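You operate a simulated robot arm through the tools that you are given. There is no shell and no other tool.

The job below is to be done with a simulated robot arm. You get a single attempt, and the scene is never put back.

## Task
Press the blue keypad onto the steel panel in the foil press.
Fine: panel between the white stops, keypad square on the panel; slide the plate with the stops in, pull the green lever down and let it up, slide the plate out again; the green keypad stays. Where these are worked on the way, their far stop is far enough and under half their travel is too little: steel plate with white stops.

Only the result counts: the job must be done as asked and must still hold three seconds after the hand-in. Knocking over, shifting, dropping, spilling or breaking anything else fails it.

## Robot
A 7-joint arm with a two-finger parallel gripper, fixed in place. Base frame: the origin is at the foot of the arm, x ahead of it, y to its left, z up; the work surface is at about z = 0.8. Lengths are in m, angles in degrees, forces in N, time in s.
With the tool pointing down near the work surface it reaches from about 0.44 to 0.92 m from the base axis. Its first joint turns from -143.0 to 143.0 degrees. Payload 3 kg.
The tool frame sits at the grasp point between the pads (the TCP): z along the fingers, y along the line on which they close. The tips reach 0.03 m beyond it. The gripper opens to 0.094 m. The fingers are 0.028 m wide and 0.01 m thick; the gripper's body (0.05 by 0.096 m) begins 0.055 m behind the TCP.
Orientation is told as [roll, pitch, yaw] about the base's x, y, z axes, in that order, counted from this pose: with the fingers straight down and closing along the base's y, the tool's x points along the base's -x, its y along +y and its z along -z.

## Interface
- The arm moves only by the tool apply_moves. Its arguments are lists of equal length, an entry for each row: "slide": the shift along the base's x, y, z in m, a list of three; "angular": the turn, a rotation vector about the base's x, y, z in degrees, a list of three. In form: {"slide": [[dx, dy, dz], ...], "angular": [[ax, ay, az], ...]}. A call has 1 to 20 rows; each row shifts and turns the commanded pose from where the row before left it. "hand" is the finger opening in m, from 0 to 0.094, set as the call begins (left out, the last holds). A row lasts 0.2 s, in which the tool goes at most 0.05 m and 8.6 degrees; a call with a longer step from one row to the next is refused whole, and so is a gripper value outside its range. Where a pose cannot be reached the arm comes as near as it can. A force on the tool above 90 N (or 10 N above the force at the start of the call, whichever is more), or a blocked arm, ends the call early, and 0.2 s more pass. The fingers move at their own pace (about 0.072 m/s each) and stop on an object; they squeeze with about 24 N. The grip force told is the motor's: it shows also when the fingers shut on nothing. Time passes only in rows, and 0.2 s behind the last, so rows that do not move let the fingers close. It gives the time, the measured TCP pose, the force on the tool (base axes), the opening and the grip force at its end, in the units of the frame above (readings bear some noise), with the torque about the TCP (base axes, N m) and any sound that the robot's microphone picked up, and new pictures: "views" is both (left out), scene, wrist or none.
- Cameras (640 x 400 px; columns grow to the right, rows downward): "scene" is fixed at [0.05, 0.5003, 1.3726]; the picture's right is [-0.46, -0.89, 0.00], its down [-0.23, 0.12, -0.97] and it looks along [0.86, -0.45, -0.26] (base axes); focal length 344 px, centre (320, 200). "wrist" rides on the gripper at [0.076, 0.014, -0.102] in the tool frame; the picture's right is [-0.18, 0.98, 0.00], its down [-0.75, -0.14, -0.64] and it looks along [-0.63, -0.12, 0.77] (tool axes); focal length 243 px, centre (320, 200). There is no depth. A picture from a camera that has moved, and an enlarged one, comes with that camera's place and axes in the base frame and with its lens.
- enlarge(camera, box): a new picture of the part [left, top, right, bottom] of that camera's present view, enlarged. It takes no simulated time.
- finish_job(): hands the job in; it is judged then, once.

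Places have to be worked out from the pictures, the camera data and where the tool is seen. Open the gripper and draw the arm clear of the work before you hand the job in, unless the task says otherwise.

The tools are called after "Call:" as name(argument=value, ...) on one line, values as JSON. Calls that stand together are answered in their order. apply_moves: Moves the arm, as the interface text tells. Its arguments: {"type":"object","properties":{"slide":{"type":"array","items":{"type":"array","items":{"type":"number"}}},"angular":{"type":"array","items":{"type":"array","items":{"type":"number"}}},"hand":{"type":"number"},"views":{"type":"string","enum":["both","scene","wrist","none"]}},"required":["slide","angular"]} The other tools are called the same way: enlarge (camera, box) takes an enlarged picture of a part of a camera's view; finish_job () hands the job in.

At the start:

```text
time_s: 0.0
position: [0.513, -0.122, 1.2999]
tool_rot: [-0.1, 0.0, 0.0]
contact_force: [-0.1, 0.8, -0.3]
ft_torque: [-0.01, -0.01, 0.04]
gripper_width: 0.0942
grasp_force: 0.0
```

scene: 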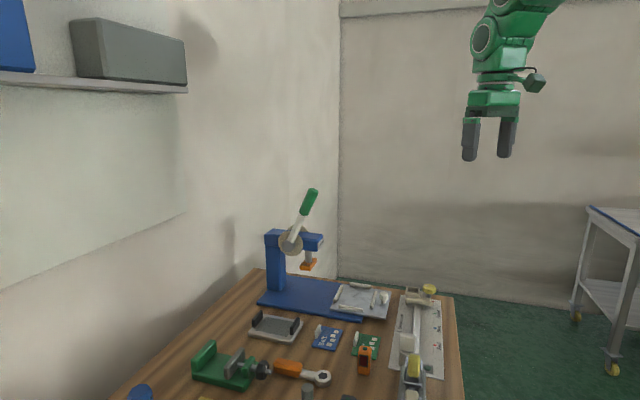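
wrist: 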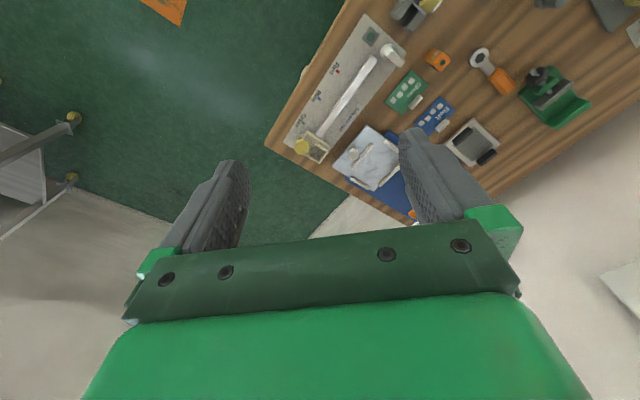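

I begin by looking closely at the bench in both cameras before moving anything.

Call:
enlarge(camera="scene", box=[230, 170, 470, 320])

Call:
enlarge(camera="scene", box=[230, 280, 422, 400])

Call:
enlarge(camera="wrist", box=[260, 0, 580, 200])

```text
2.67 times, centred on (350, 245) of scene
camera zoom: at [0.05, 0.5003, 1.3726], right [-0.46, -0.89, 0.0], down [-0.23, 0.12, -0.97], along [0.86, -0.45, -0.26], focal length 917 px, centre (240, 80)
```

zoom: 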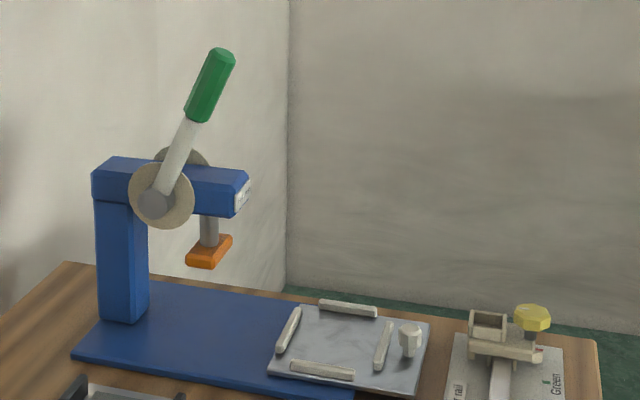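

```text
3.33 times, centred on (326, 340) of scene
camera zoom: at [0.05, 0.5003, 1.3726], right [-0.46, -0.89, 0.0], down [-0.23, 0.12, -0.97], along [0.86, -0.45, -0.26], focal length 1146 px, centre (300, -267)
```

zoom: 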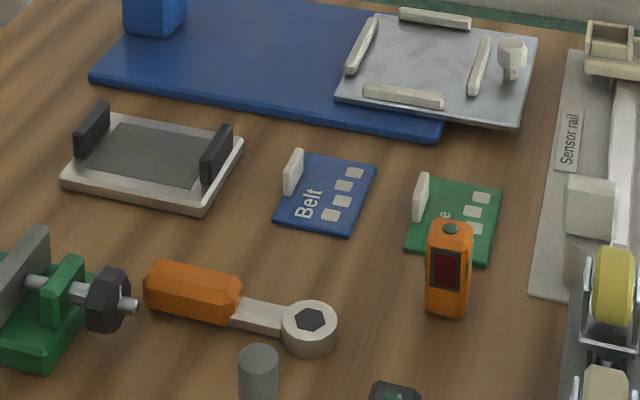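

```text
2.00 times, centred on (420, 100) of wrist
camera zoom: at [0.4361, -0.1074, 1.4034], right [0.18, 0.98, 0.0], down [0.75, -0.14, 0.64], along [0.63, -0.12, -0.77], focal length 485 px, centre (120, 400)
```

zoom: 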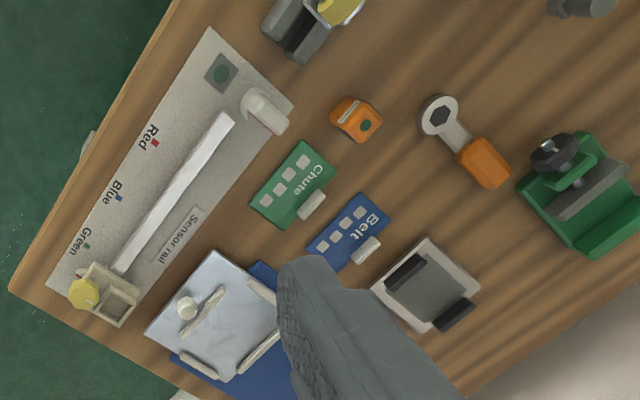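

The blue keypad ("Belt") lies near (0.71, 0.13), the panel tray near (0.79, 0.235), and the plate with white stops near (0.79, -0.04). I'll move above the keypads for a better look.

Call:
apply_moves(slide=[[0.0209, 0.0278, -0.025], [0.0209, 0.0278, -0.025], [0.0209, 0.0278, -0.025], [0.0209, 0.0278, -0.025], [0.0209, 0.0278, -0.025], [0.0209, 0.0278, -0.025], [0.0209, 0.0278, -0.025], [0.0209, 0.0278, -0.025]], angular=[[0, 0, 0], [0, 0, 0], [0, 0, 0], [0, 0, 0], [0, 0, 0], [0, 0, 0], [0, 0, 0], [0, 0, 0]])

```text
time_s: 1.8
position: [0.6789, 0.1001, 1.1]
tool_rot: [0.0, 0.0, 0.0]
contact_force: [0.4, -0.1, -0.3]
ft_torque: [0.03, -0.02, 0.01]
gripper_width: 0.0939
grasp_force: 0.0
camera wrist: at [0.6028, 0.1155, 1.2034], right [0.18, 0.98, 0.0], down [0.75, -0.14, 0.64], along [0.63, -0.12, -0.77], focal length 243 px, centre (320, 200)
```

scene: 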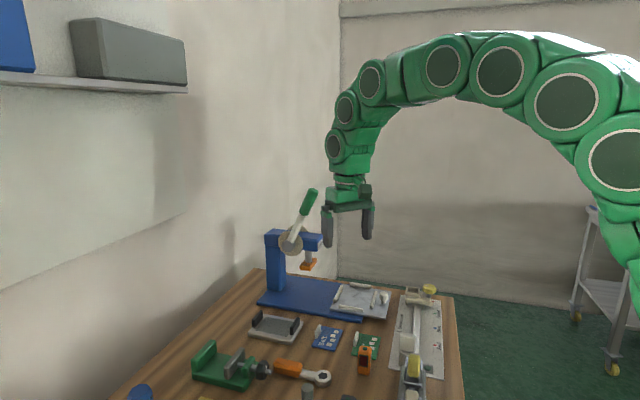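
wrist: 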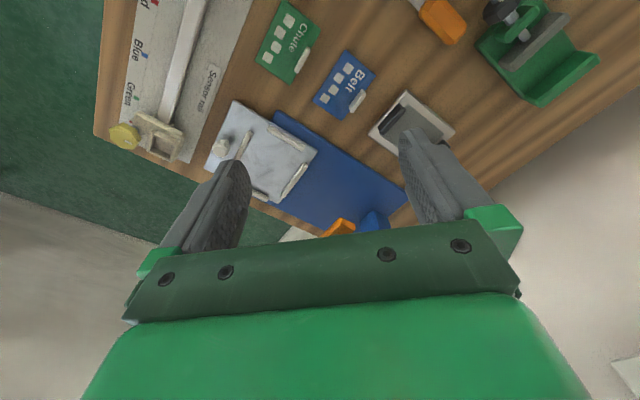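

Everything on the bench sits at a yaw; I enlarge the wrist view to measure the edges.

Call:
enlarge(camera="wrist", box=[190, 0, 510, 200])

Call:
enlarge(camera="wrist", box=[300, 30, 460, 130])

Call:
enlarge(camera="scene", box=[240, 290, 400, 390])

```text
2.00 times, centred on (350, 100) of wrist
camera zoom: at [0.6028, 0.1155, 1.2034], right [0.18, 0.98, 0.0], down [0.75, -0.14, 0.64], along [0.63, -0.12, -0.77], focal length 485 px, centre (260, 400)
```

zoom: 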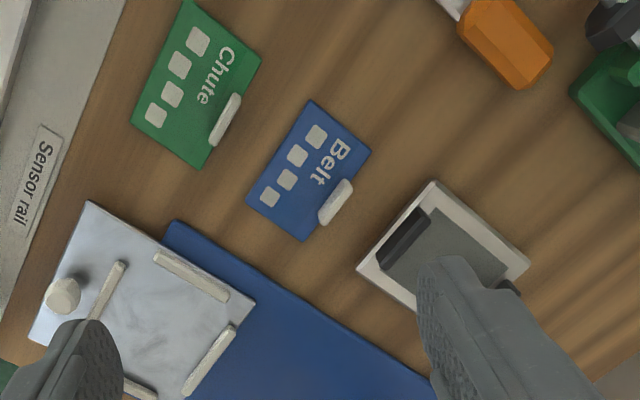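

```text
4.00 times, centred on (380, 80) of wrist
camera zoom: at [0.6028, 0.1155, 1.2034], right [0.18, 0.98, 0.0], down [0.75, -0.14, 0.64], along [0.63, -0.12, -0.77], focal length 970 px, centre (80, 680)
```

zoom: 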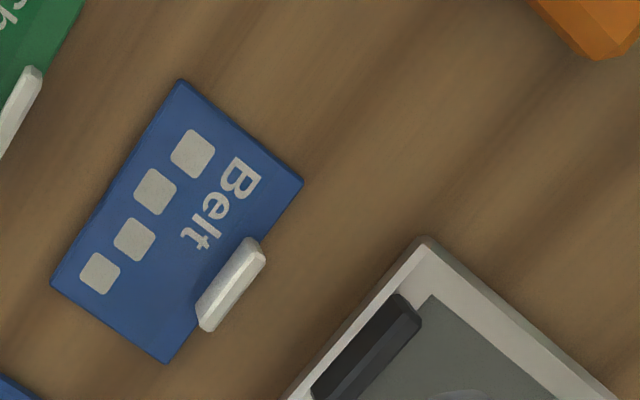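

```text
4.00 times, centred on (320, 340) of scene
camera zoom: at [0.05, 0.5003, 1.3726], right [-0.46, -0.89, 0.0], down [-0.23, 0.12, -0.97], along [0.86, -0.45, -0.26], focal length 1376 px, centre (320, -360)
```

zoom: 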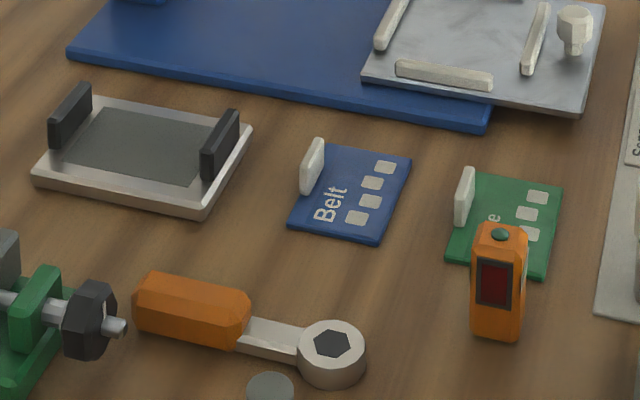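

The keypad measures about 58 x 84 mm at 45° yaw, and the panel about 120 x 83 mm with a black grip at each short end. The stops look to want the panel's long axis across the slide. I turn the tool to -45° yaw above the panel to look at the grips.

Call:
apply_moves(slide=[[0.0185, 0.02, -0.0167], [0.0185, 0.02, -0.0167], [0.0185, 0.02, -0.0167], [0.0185, 0.02, -0.0167], [0.0185, 0.02, -0.0167], [0.0185, 0.02, -0.0167]], angular=[[0, 0, -7.5], [0, 0, -7.5], [0, 0, -7.5], [0, 0, -7.5], [0, 0, -7.5], [0, 0, -7.5]])

```text
time_s: 3.2
position: [0.7901, 0.2219, 1.0022]
tool_rot: [0.0, 0.0, -45.2]
contact_force: [0.2, 0.4, -0.5]
ft_torque: [-0.03, 0.02, -0.01]
gripper_width: 0.0941
grasp_force: 0.0
camera wrist: at [0.7466, 0.2851, 1.1034], right [0.83, 0.56, 0.0], down [0.43, -0.63, 0.64], along [0.36, -0.53, -0.77], focal length 243 px, centre (320, 200)
```

scene: 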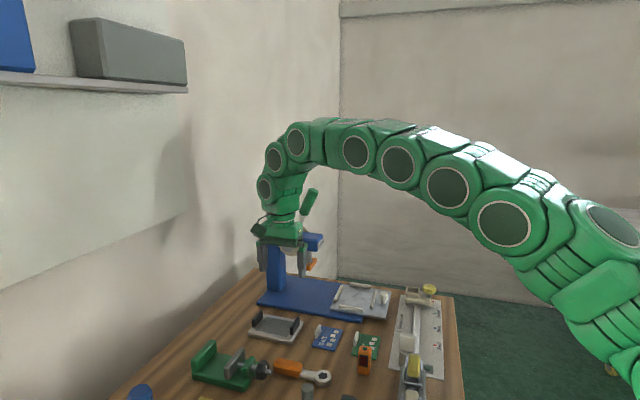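
wrist: 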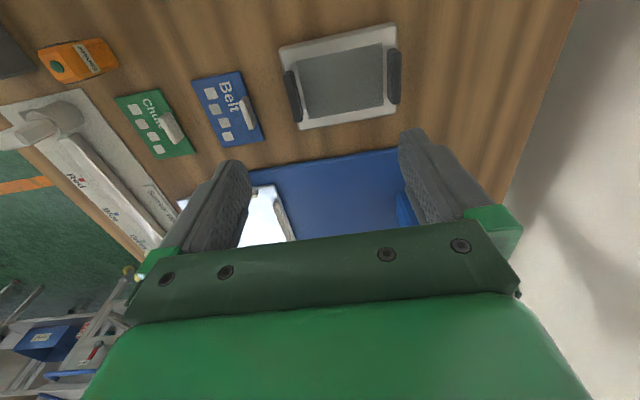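

The whole panel is visible now; I enlarge it to measure the grips and outline.

Call:
enlarge(camera="wrist", box=[260, 10, 420, 140])

Call:
enlarge(camera="wrist", box=[100, 50, 280, 170])

```text
3.08 times, centred on (340, 75) of wrist
camera zoom: at [0.7466, 0.2851, 1.1034], right [0.83, 0.56, 0.0], down [0.43, -0.63, 0.64], along [0.36, -0.53, -0.77], focal length 746 px, centre (258, 585)
```

zoom: 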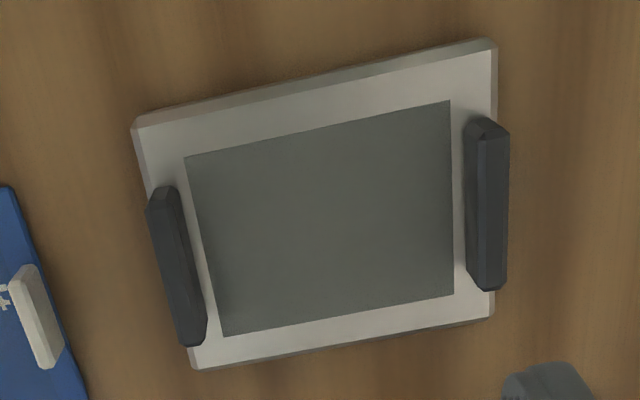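

```text
3.33 times, centred on (190, 110) of wrist
camera zoom: at [0.7466, 0.2851, 1.1034], right [0.83, 0.56, 0.0], down [0.43, -0.63, 0.64], along [0.36, -0.53, -0.77], focal length 809 px, centre (753, 500)
```

zoom: 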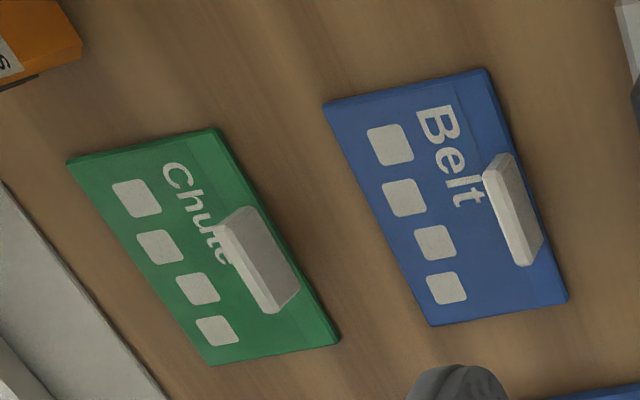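

Panel axis is at 45°, centre about (0.809, 0.238). Its black grips are about 8 mm thick, with inner faces near ±49 mm from the centre. Next I look at the stop plate from above, going around the lever on the low-x side.

Call:
apply_moves(slide=[[-0.0325, -0.0305, 0.0125], [-0.0325, -0.0305, 0.0125], [-0.0325, -0.0305, 0.0125], [-0.0325, -0.0305, 0.0125], [0.025, -0.035, -0.005], [0.025, -0.035, -0.005], [0.025, -0.035, -0.005], [0.025, -0.035, -0.005]], angular=[[0, 0, 0], [0, 0, 0], [0, 0, 0], [0, 0, 0], [0, 0, 0], [0, 0, 0], [0, 0, 0], [0, 0, 0]])

```text
time_s: 5.0
position: [0.7605, -0.0402, 1.0299]
tool_rot: [-0.1, 0.1, -44.9]
contact_force: [0.6, 0.2, -1.6]
ft_torque: [0.01, 0.01, 0.01]
gripper_width: 0.0942
grasp_force: 0.0
camera wrist: at [0.7168, 0.023, 1.1326], right [0.83, 0.56, 0.0], down [0.43, -0.63, 0.64], along [0.36, -0.53, -0.77], focal length 243 px, centre (320, 200)
```

scene: 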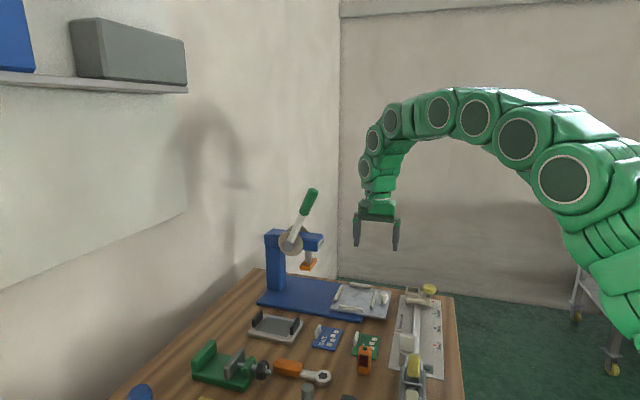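
wrist: 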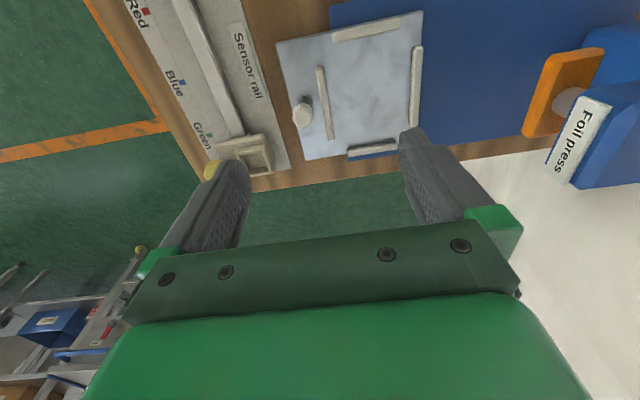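

I have a clear view of the stop plate; I enlarge it and the press head.

Call:
enlarge(camera="wrist", box=[264, 0, 440, 170])

Call:
enlarge(camera="wrist", box=[420, 0, 640, 200])

Call:
enlarge(camera="scene", box=[240, 180, 400, 330])

```text
2.35 times, centred on (352, 85) of wrist
camera zoom: at [0.7168, 0.023, 1.1326], right [0.83, 0.56, 0.0], down [0.43, -0.63, 0.64], along [0.36, -0.53, -0.77], focal length 571 px, centre (245, 471)
```

zoom: 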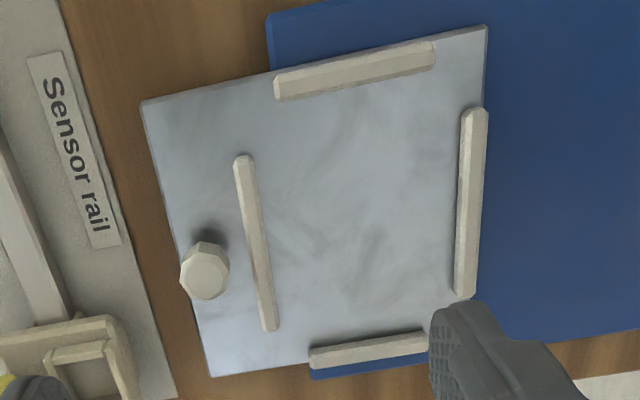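

```text
2.00 times, centred on (530, 100) of wrist
camera zoom: at [0.7168, 0.023, 1.1326], right [0.83, 0.56, 0.0], down [0.43, -0.63, 0.64], along [0.36, -0.53, -0.77], focal length 485 px, centre (-100, 400)
```

zoom: 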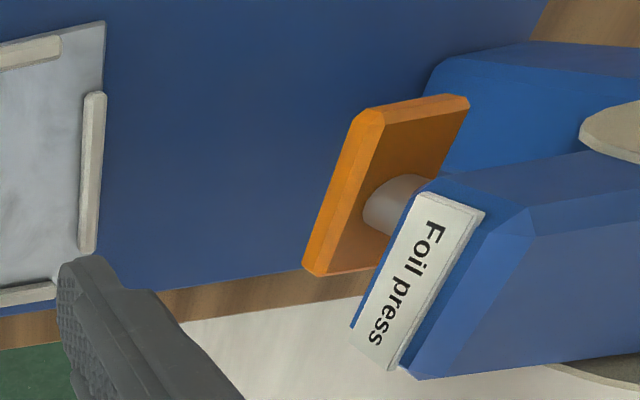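

```text
2.67 times, centred on (320, 255) of scene
camera zoom: at [0.05, 0.5003, 1.3726], right [-0.46, -0.89, 0.0], down [-0.23, 0.12, -0.97], along [0.86, -0.45, -0.26], focal length 917 px, centre (320, 53)
```

zoom: 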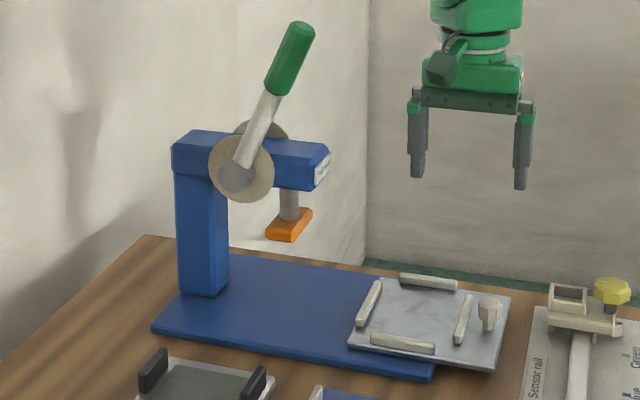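

From this view the stops leave an interior of about 102 mm along the slide, which I call U = (x+y)/√2, and 132 mm across it, which I call W = (x−y)/√2. The interior centre is about U=0.5655, W=0.595, and the ram sits near U=0.719, W=0.596. The panel must therefore turn 90°. I go back over the panel with the fingers narrowed so they fit between its two grips.

Call:
apply_moves(slide=[[-0.0251, 0.035, 0.005], [-0.0251, 0.035, 0.005], [-0.0251, 0.035, 0.005], [-0.0251, 0.035, 0.005], [0.0299, 0.0276, -0.02], [0.0299, 0.0276, -0.02], [0.0299, 0.0276, -0.02], [0.0299, 0.0276, -0.02], [0.0299, 0.0276, -0.02]], angular=[[0, 0, 0], [0, 0, 0], [0, 0, 0], [0, 0, 0], [0, 0, 0], [0, 0, 0], [0, 0, 0], [0, 0, 0], [0, 0, 0]], hand=0.055)

```text
time_s: 7.0
position: [0.81, 0.2363, 0.9492]
tool_rot: [0.0, 0.0, -45.0]
contact_force: [-0.5, -0.6, -0.4]
ft_torque: [0.0, 0.01, 0.0]
gripper_width: 0.0546
grasp_force: 0.0
camera wrist: at [0.7667, 0.3007, 1.0533], right [0.83, 0.56, 0.0], down [0.43, -0.63, 0.64], along [0.36, -0.53, -0.77], focal length 243 px, centre (320, 200)
```

scene: 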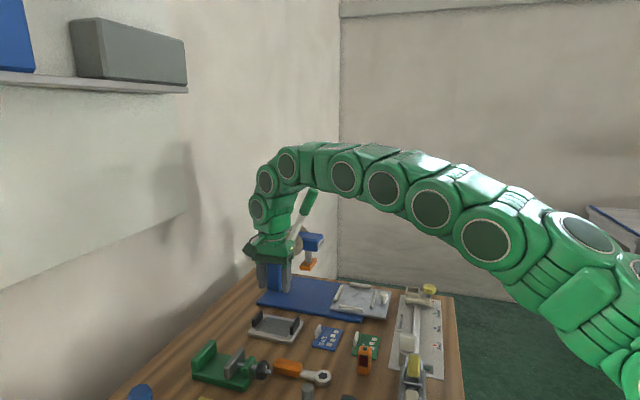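
wrist: 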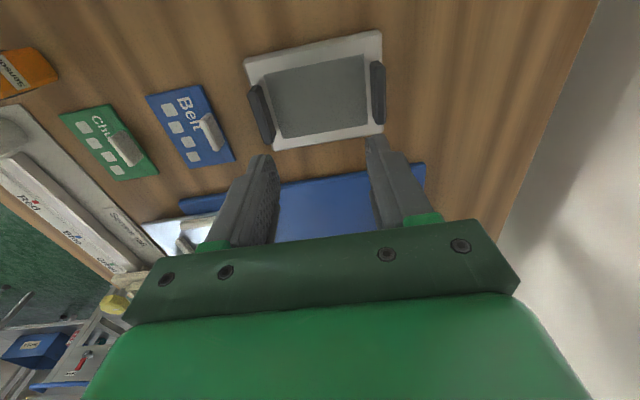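

I enlarge for a finer measurement of the panel and grips.

Call:
enlarge(camera="wrist", box=[232, 20, 400, 160])

Call:
enlarge(camera="scene", box=[235, 295, 315, 345])

```text
2.86 times, centred on (316, 90) of wrist
camera zoom: at [0.7667, 0.3007, 1.0533], right [0.83, 0.56, 0.0], down [0.43, -0.63, 0.64], along [0.36, -0.53, -0.77], focal length 693 px, centre (331, 514)
```

zoom: 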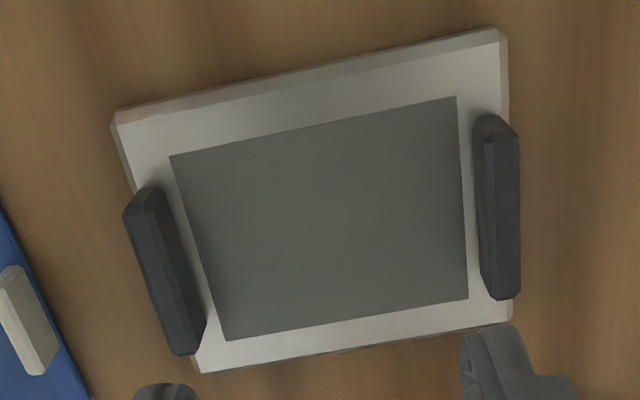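

```text
8.00 times, centred on (275, 320) of scene
camera zoom: at [0.05, 0.5003, 1.3726], right [-0.46, -0.89, 0.0], down [-0.23, 0.12, -0.97], along [0.86, -0.45, -0.26], focal length 2752 px, centre (680, -760)
```

zoom: 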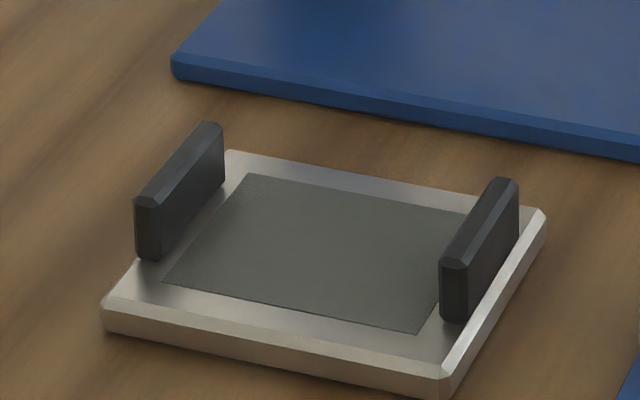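

The panel is 120 x 90 mm, centred at about (0.810, 0.237), and the tool is already over it. The grips' inner faces are about 100 mm apart, so I lower the fingers between them. I will then spread the fingers outward against both grips for a balanced hold.

Call:
apply_moves(slide=[[0, 0.0005, -0.03], [0, 0, -0.03], [0, 0, -0.025], [0, 0, -0.015]], angular=[[0, 0, 0], [0, 0, 0], [0, 0, 0], [0, 0, 0]])

```text
time_s: 8.0
position: [0.8103, 0.2358, 0.8496]
tool_rot: [0.2, 0.0, -45.0]
contact_force: [-0.4, 0.7, 0.3]
ft_torque: [0.01, -0.01, 0.02]
gripper_width: 0.0551
grasp_force: 0.1
camera wrist: at [0.7662, 0.3009, 0.9531], right [0.83, 0.56, 0.0], down [0.43, -0.63, 0.64], along [0.36, -0.53, -0.77], focal length 243 px, centre (320, 200)
```

scene: 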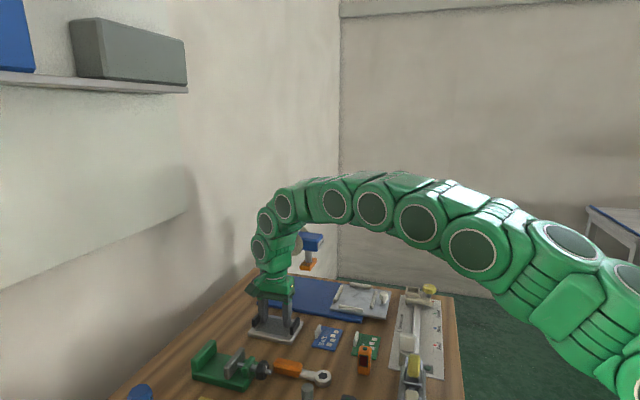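
wrist: 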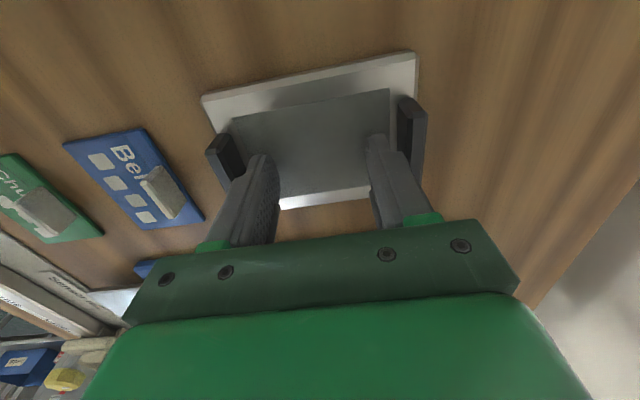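

The fingers are between the grips with no contact. I enlarge both views to check the height above the panel and the centring.

Call:
enlarge(camera="wrist", box=[190, 40, 440, 220])

Call:
enlarge(camera="scene", box=[235, 270, 315, 345])

```text
2.22 times, centred on (315, 130) of wrist
camera zoom: at [0.7662, 0.3009, 0.9531], right [0.83, 0.56, 0.0], down [0.43, -0.63, 0.64], along [0.36, -0.53, -0.77], focal length 539 px, centre (331, 356)
```

zoom: 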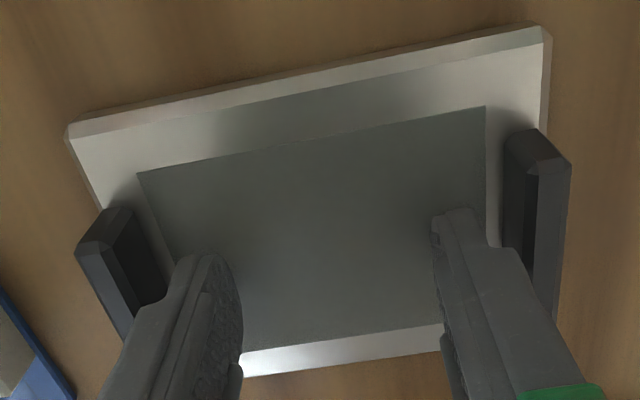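

```text
5.33 times, centred on (275, 308) of scene
camera zoom: at [0.05, 0.5003, 1.3726], right [-0.46, -0.89, 0.0], down [-0.23, 0.12, -0.97], along [0.86, -0.45, -0.26], focal length 1834 px, centre (560, -373)
```

zoom: 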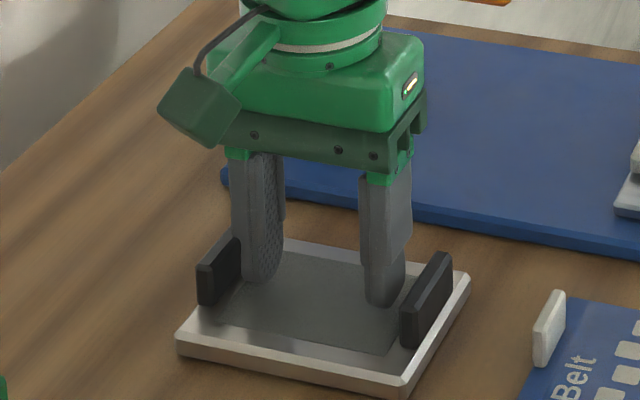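

The fingers are centred between the grips. I lower 6.5 mm more and then spread the fingers.

Call:
apply_moves(slide=[[0, 0.0007, -0.0035], [0, 0, -0.003], [0, 0, 0]], angular=[[0, 0, 0], [0, 0, 0], [0, 0, 0]], views="none")

Call:
apply_moves(slide=[[0, 0, 0], [0, 0, 0], [0, 0, 0], [0, 0, 0]], angular=[[0, 0, 0], [0, 0, 0], [0, 0, 0], [0, 0, 0]], hand=0.09)

```text
time_s: 8.8
position: [0.8102, 0.2374, 0.8444]
tool_rot: [-0.1, 0.0, -45.0]
contact_force: [-0.6, 0.2, 2.3]
ft_torque: [-0.01, 0.08, -0.02]
gripper_width: 0.0553
grasp_force: 0.6
```

```text
time_s: 9.8
position: [0.8113, 0.2386, 0.8435]
tool_rot: [-0.1, 0.0, -45.0]
contact_force: [1.7, 0.2, 4.0]
ft_torque: [0.01, 0.03, 0.01]
gripper_width: 0.0773
grasp_force: 0.0
camera wrist: at [0.7658, 0.3016, 0.9467], right [0.83, 0.56, 0.0], down [0.43, -0.63, 0.64], along [0.36, -0.53, -0.77], focal length 243 px, centre (320, 200)
```

scene: 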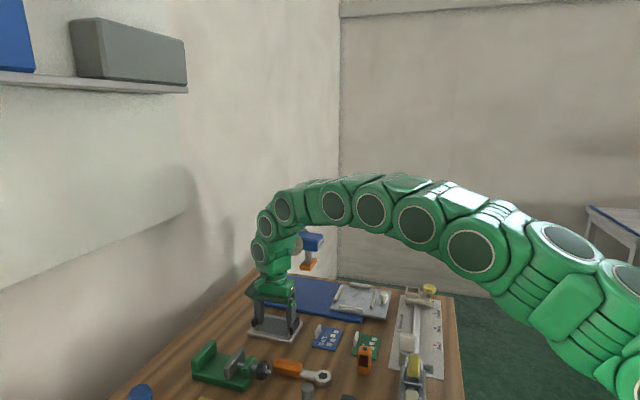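
wrist: 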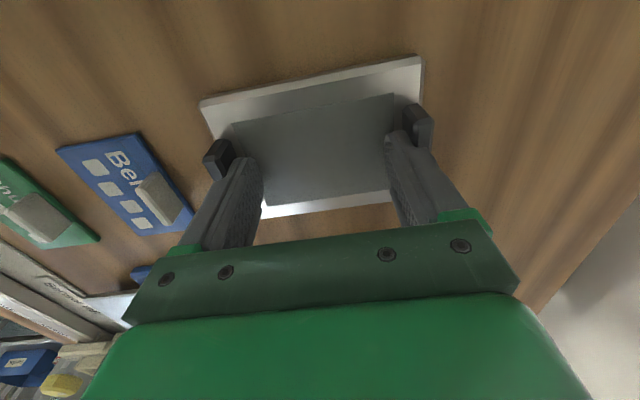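

The fingers stopped at 0.0773 m against both grips, as predicted. I test-lift by 12 mm and watch the force.

Call:
apply_moves(slide=[[0, 0, 0], [0, 0, 0.003], [0, 0, 0.003], [0, 0, 0.003], [0, 0, 0.003], [0, 0, 0]], angular=[[0, 0, 0], [0, 0, 0], [0, 0, 0], [0, 0, 0], [0, 0, 0], [0, 0, 0]], hand=0.094)

Call:
enlarge(camera="scene", box=[235, 270, 315, 345])

```text
time_s: 11.2
position: [0.8097, 0.2383, 0.8559]
tool_rot: [0.0, 0.0, -45.0]
contact_force: [-0.7, 0.4, -2.9]
ft_torque: [0.01, 0.0, 0.01]
gripper_width: 0.0774
grasp_force: 0.0
camera wrist: at [0.7659, 0.3017, 0.9586], right [0.83, 0.56, 0.0], down [0.43, -0.63, 0.64], along [0.36, -0.53, -0.77], focal length 243 px, centre (320, 200)
```

scene: 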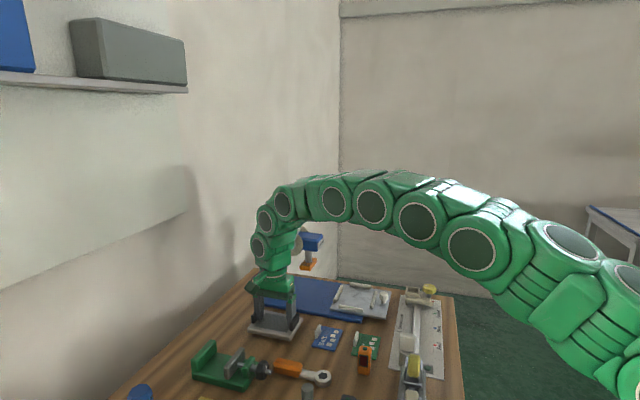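
wrist: 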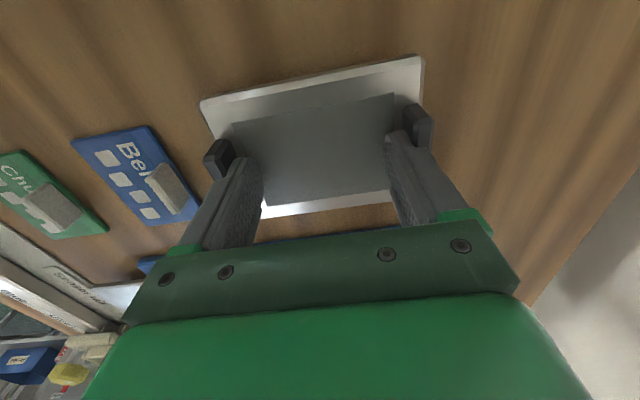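

```text
5.33 times, centred on (275, 308) of scene
camera zoom: at [0.05, 0.5003, 1.3726], right [-0.46, -0.89, 0.0], down [-0.23, 0.12, -0.97], along [0.86, -0.45, -0.26], focal length 1834 px, centre (560, -373)
```

zoom: 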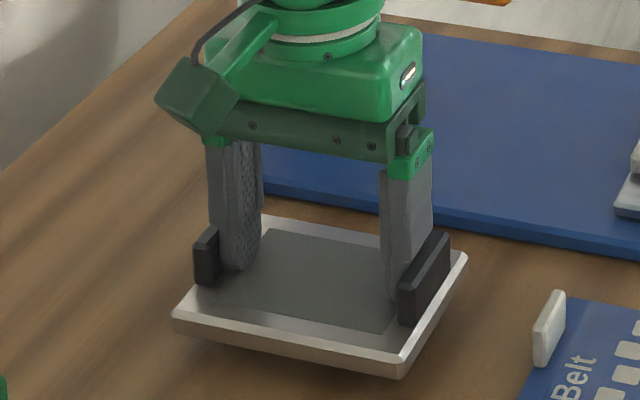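

The panel lifts level and the force reads about -3 N, so the spread grip holds. I raise it, carry it to low x clear of the press, and turn it +90° on the way.

Call:
apply_moves(slide=[[0, 0, 0.02], [0, 0, 0.03], [0, 0, 0.03], [0, 0, 0.03], [0, 0, 0.01], [-0.02245, -0.0225, 0], [-0.02245, -0.0225, 0], [-0.02245, -0.0225, 0], [-0.02245, -0.0225, 0], [-0.02245, -0.0225, 0], [-0.02245, -0.0225, 0]], angular=[[0, 0, 0], [0, 0, 0], [0, 0, 0], [0, 0, 0], [0, 0, 0], [0, 0, 4], [0, 0, 7.5], [0, 0, 7.5], [0, 0, 7.5], [0, 0, 7.5], [0, 0, 7.5]])

```text
time_s: 13.6
position: [0.676, 0.1016, 0.9765]
tool_rot: [-0.1, -0.1, -3.3]
contact_force: [0.2, -0.3, -2.6]
ft_torque: [0.01, -0.01, -0.03]
gripper_width: 0.0775
grasp_force: 0.1
camera wrist: at [0.5997, 0.1209, 1.0788], right [0.24, 0.97, 0.0], down [0.74, -0.19, 0.64], along [0.62, -0.16, -0.77], focal length 243 px, centre (320, 200)
```

scene: 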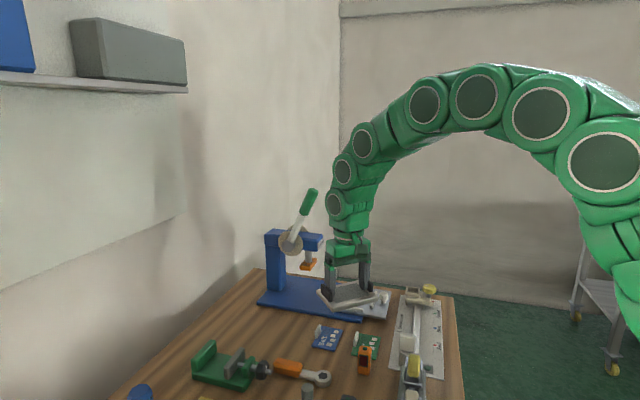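
wrist: 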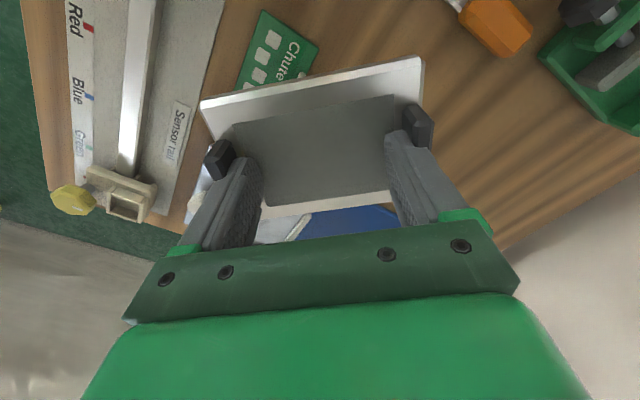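

The hold is steady. I continue to above the stop plate while finishing the turn to +45°.

Call:
apply_moves(slide=[[0.0206, -0.0175, 0], [0.0206, -0.0175, 0], [0.0206, -0.0175, 0], [0.0206, -0.0175, 0], [0.0206, -0.0175, 0], [0.0206, -0.0175, 0], [0.0206, -0.0175, 0], [0, 0, 0]], angular=[[0, 0, 6.93], [0, 0, 6.93], [0, 0, 6.93], [0, 0, 6.93], [0, 0, 6.93], [0, 0, 6.93], [0, 0, 6.92], [0, 0, 0]])

```text
time_s: 15.4
position: [0.8206, -0.0198, 0.9761]
tool_rot: [0.0, 0.0, 45.1]
contact_force: [0.4, 1.1, -1.6]
ft_torque: [-0.02, -0.03, 0.0]
gripper_width: 0.0771
grasp_force: 0.0
camera wrist: at [0.7549, -0.0635, 1.0787], right [-0.57, 0.82, 0.0], down [0.63, 0.43, 0.64], along [0.53, 0.36, -0.77], focal length 243 px, centre (320, 200)
```

scene: 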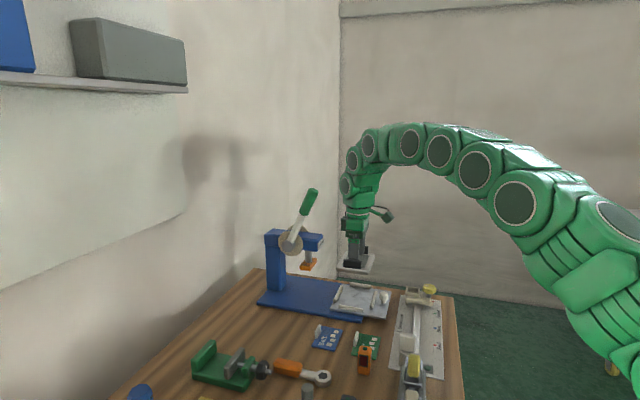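
wrist: 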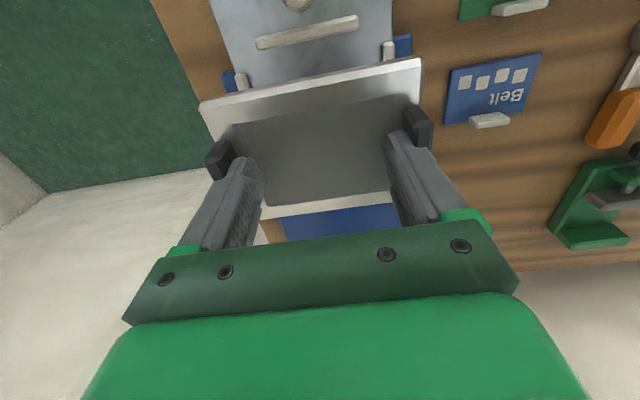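

I enlarge to measure the panel against the stops from this pose.

Call:
enlarge(camera="wrist", box=[200, 0, 440, 140])

Call:
enlarge(camera="scene", box=[310, 210, 410, 330])

```text
2.67 times, centred on (320, 70) of wrist
camera zoom: at [0.7549, -0.0635, 1.0787], right [-0.57, 0.82, 0.0], down [0.63, 0.43, 0.64], along [0.53, 0.36, -0.77], focal length 647 px, centre (320, 547)
```

zoom: 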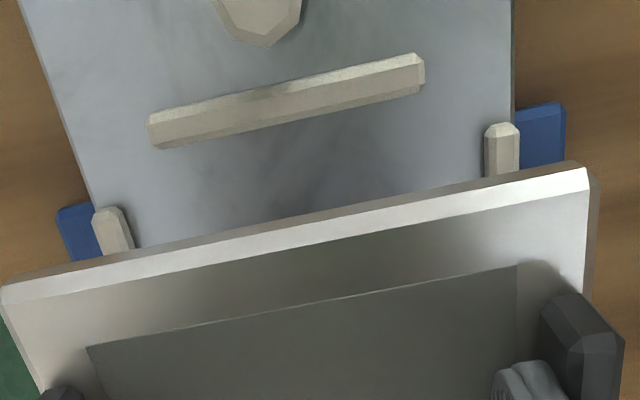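

```text
3.33 times, centred on (360, 270) of scene
camera zoom: at [0.05, 0.5003, 1.3726], right [-0.46, -0.89, 0.0], down [-0.23, 0.12, -0.97], along [0.86, -0.45, -0.26], focal length 1146 px, centre (187, -33)
```

zoom: 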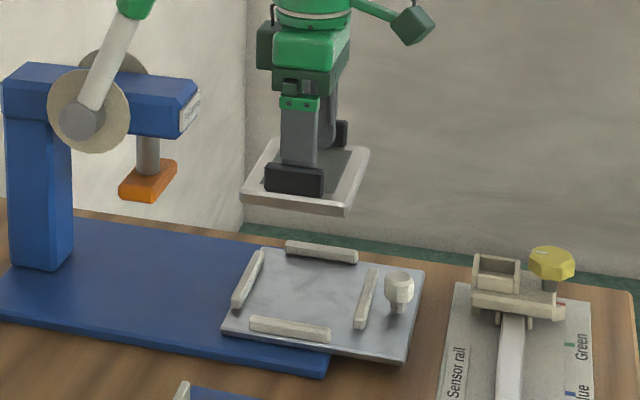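

The panel is within about 2 mm of the stop interior's centre (U=0.566, W=0.594) and aligned in yaw. I apply a small correction and descend to just above the stops.

Call:
apply_moves(slide=[[0.0007, -0.0014, -0.025], [0, 0, -0.025], [0, 0, -0.025], [0, 0, -0.02], [0, 0, 0]], angular=[[0, 0, 0], [0, 0, 0], [0, 0, 0], [0, 0, 0], [0, 0, 0]])

Call:
enlarge(camera="wrist", box=[180, 0, 440, 170])

Call:
enlarge(camera="scene", box=[320, 250, 400, 330])

```text
time_s: 16.6
position: [0.8194, -0.0203, 0.8822]
tool_rot: [-0.1, 0.0, 45.0]
contact_force: [0.0, -0.3, -2.1]
ft_torque: [-0.04, -0.01, -0.03]
gripper_width: 0.0772
grasp_force: 0.1
camera wrist: at [0.755, -0.0643, 0.9834], right [-0.56, 0.83, 0.0], down [0.63, 0.43, 0.64], along [0.53, 0.36, -0.77], focal length 243 px, centre (320, 200)
```

scene: 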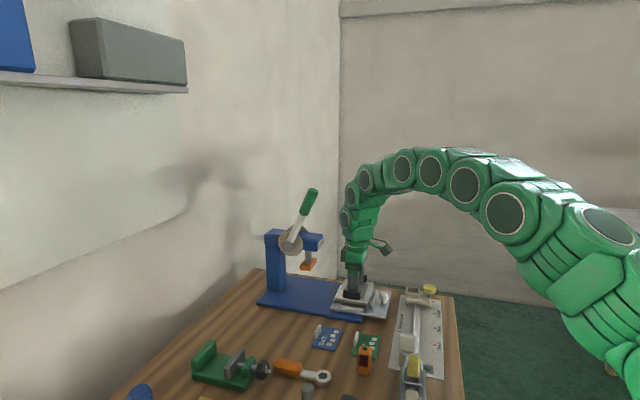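
wrist: 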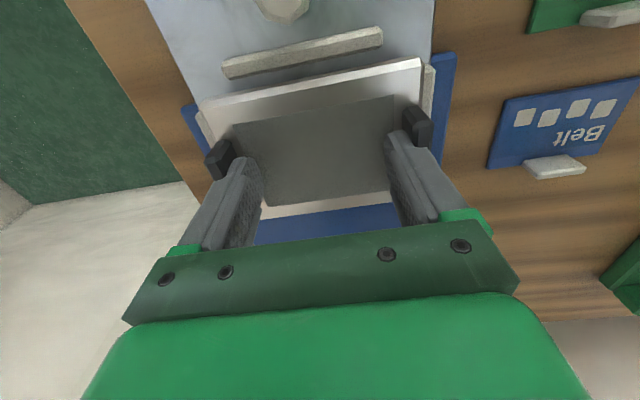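

```text
2.35 times, centred on (310, 85) of wrist
camera zoom: at [0.755, -0.0643, 0.9834], right [-0.56, 0.83, 0.0], down [0.63, 0.43, 0.64], along [0.53, 0.36, -0.77], focal length 571 px, centre (344, 471)
```

zoom: 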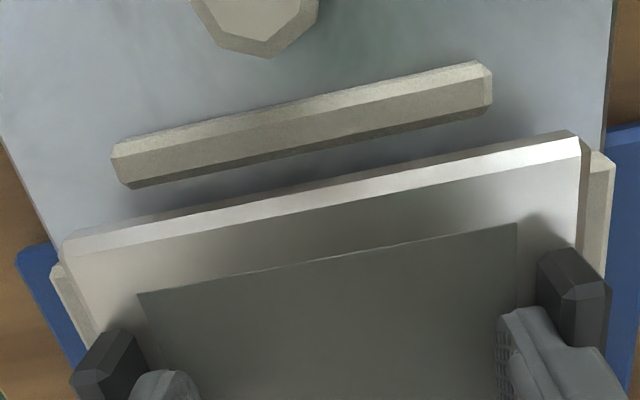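

```text
5.00 times, centred on (360, 290) of scene
camera zoom: at [0.05, 0.5003, 1.3726], right [-0.46, -0.89, 0.0], down [-0.23, 0.12, -0.97], along [0.86, -0.45, -0.26], focal length 1720 px, centre (120, -250)
```

zoom: 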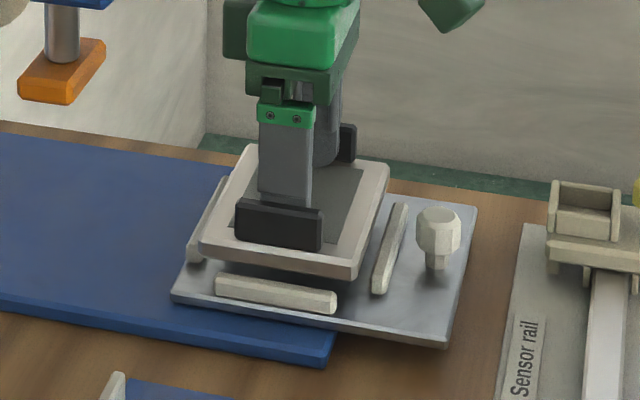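

Still about 1.5–2 mm off centre in W, against about 6 mm of clearance per side. I correct that and lower towards the plate, watching the force.

Call:
apply_moves(slide=[[0.0004, -0.0018, -0.004], [0, 0, -0.005], [0, 0, -0.005], [0, 0, -0.004], [0, 0, 0]], angular=[[0, 0, 0], [0, 0, 0], [0, 0, 0], [0, 0, 0], [0, 0, 0]])

Call:
enlarge(camera="wrist", box=[180, 0, 440, 170])

Call:
enlarge(camera="scene", box=[320, 250, 400, 330])

```text
time_s: 17.8
position: [0.8205, -0.0224, 0.865]
tool_rot: [-0.2, -0.2, 45.0]
contact_force: [-1.2, 3.2, 32.1]
ft_torque: [0.42, 0.51, 0.11]
gripper_width: 0.0775
grasp_force: 0.1
camera wrist: at [0.7561, -0.0661, 0.9675], right [-0.56, 0.83, 0.0], down [0.63, 0.43, 0.64], along [0.53, 0.36, -0.76], focal length 243 px, centre (320, 200)
```

scene: 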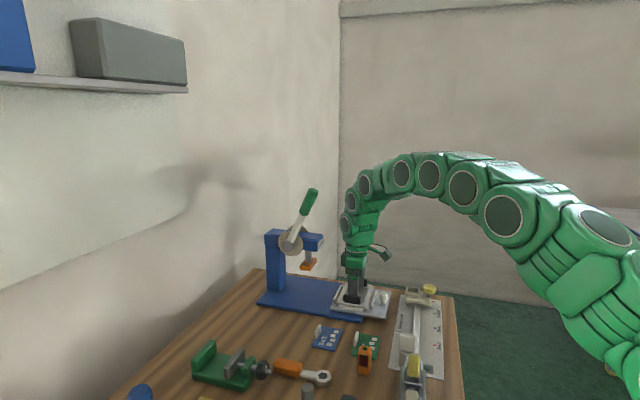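
wrist: 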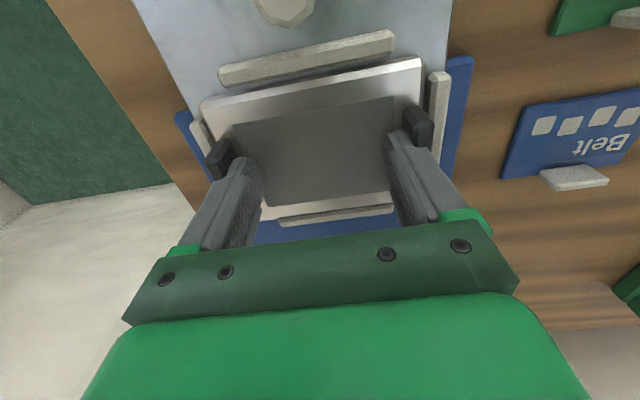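

```text
2.35 times, centred on (310, 85) of wrist
camera zoom: at [0.7561, -0.0661, 0.9675], right [-0.56, 0.83, 0.0], down [0.63, 0.43, 0.64], along [0.53, 0.36, -0.76], focal length 571 px, centre (344, 471)
```

zoom: 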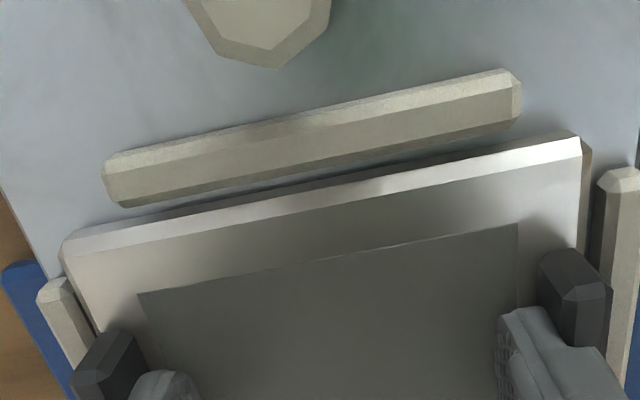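

```text
5.00 times, centred on (360, 290) of scene
camera zoom: at [0.05, 0.5003, 1.3726], right [-0.46, -0.89, 0.0], down [-0.23, 0.12, -0.97], along [0.86, -0.45, -0.26], focal length 1720 px, centre (120, -250)
```

zoom: 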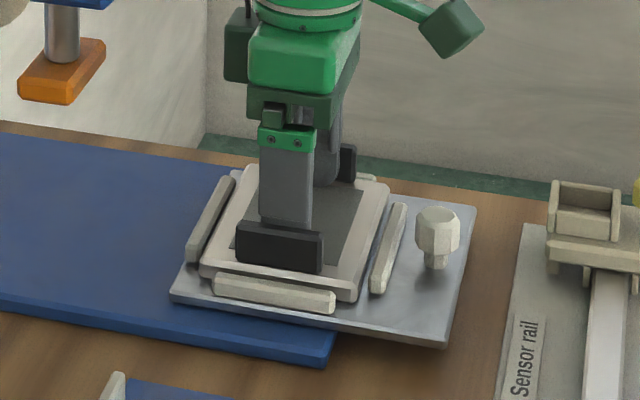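

The force of 32 N upward at z=0.865 shows the panel is down on the plate, and there are gaps to the stops on all visible sides. I ease off 1.5 mm, then narrow the fingers to release it.

Call:
apply_moves(slide=[[0, 0, 0.001], [0, 0, 0.0005], [0, 0, 0]], angular=[[0, 0, 0], [0, 0, 0], [0, 0, 0]], views="none")

Call:
apply_moves(slide=[[0, 0, 0], [0, 0, 0], [0, 0, 0]], angular=[[0, 0, 0], [0, 0, 0], [0, 0, 0]], hand=0.06)

Call:
enlarge(camera="wrist", box=[180, 30, 460, 230])

```text
time_s: 18.6
position: [0.8201, -0.0226, 0.8652]
tool_rot: [0.0, -0.1, 45.0]
contact_force: [6.8, 5.0, 21.9]
ft_torque: [0.29, -0.01, -0.06]
gripper_width: 0.0773
grasp_force: 0.2
```

```text
time_s: 19.4
position: [0.8202, -0.0231, 0.8655]
tool_rot: [0.0, 0.1, 45.0]
contact_force: [0.5, -2.1, 24.0]
ft_torque: [0.04, 0.07, -0.05]
gripper_width: 0.0663
grasp_force: 5.6
camera wrist: at [0.7558, -0.067, 0.9676], right [-0.56, 0.83, 0.0], down [0.63, 0.43, 0.64], along [0.53, 0.36, -0.77], focal length 243 px, centre (320, 200)
```

scene: 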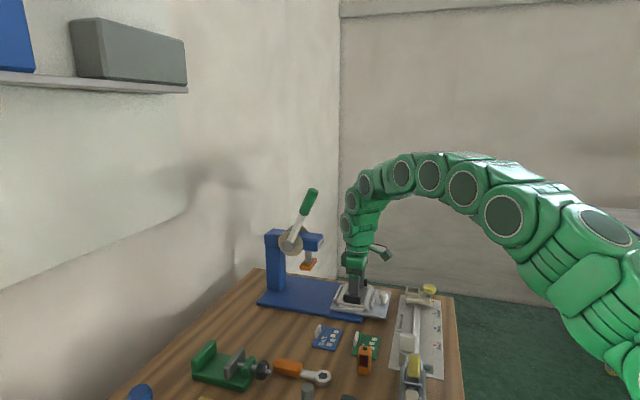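
wrist: 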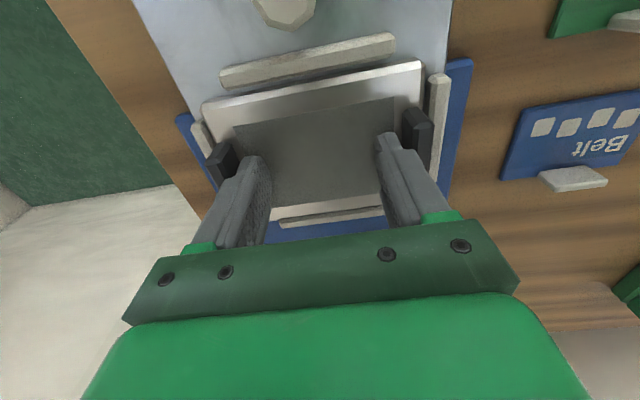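

```text
2.00 times, centred on (320, 130) of wrist
camera zoom: at [0.7558, -0.067, 0.9676], right [-0.56, 0.83, 0.0], down [0.63, 0.43, 0.64], along [0.53, 0.36, -0.77], focal length 485 px, centre (320, 340)
```

zoom: 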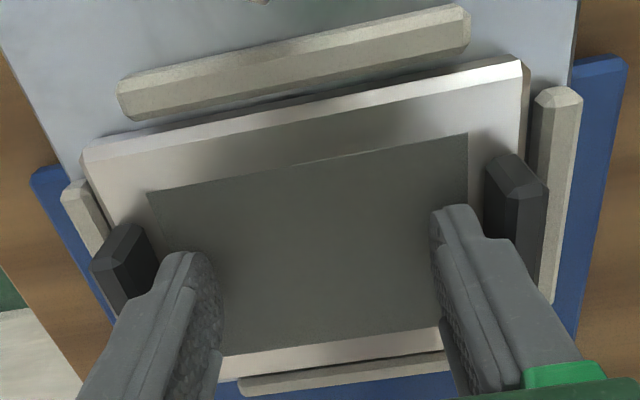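

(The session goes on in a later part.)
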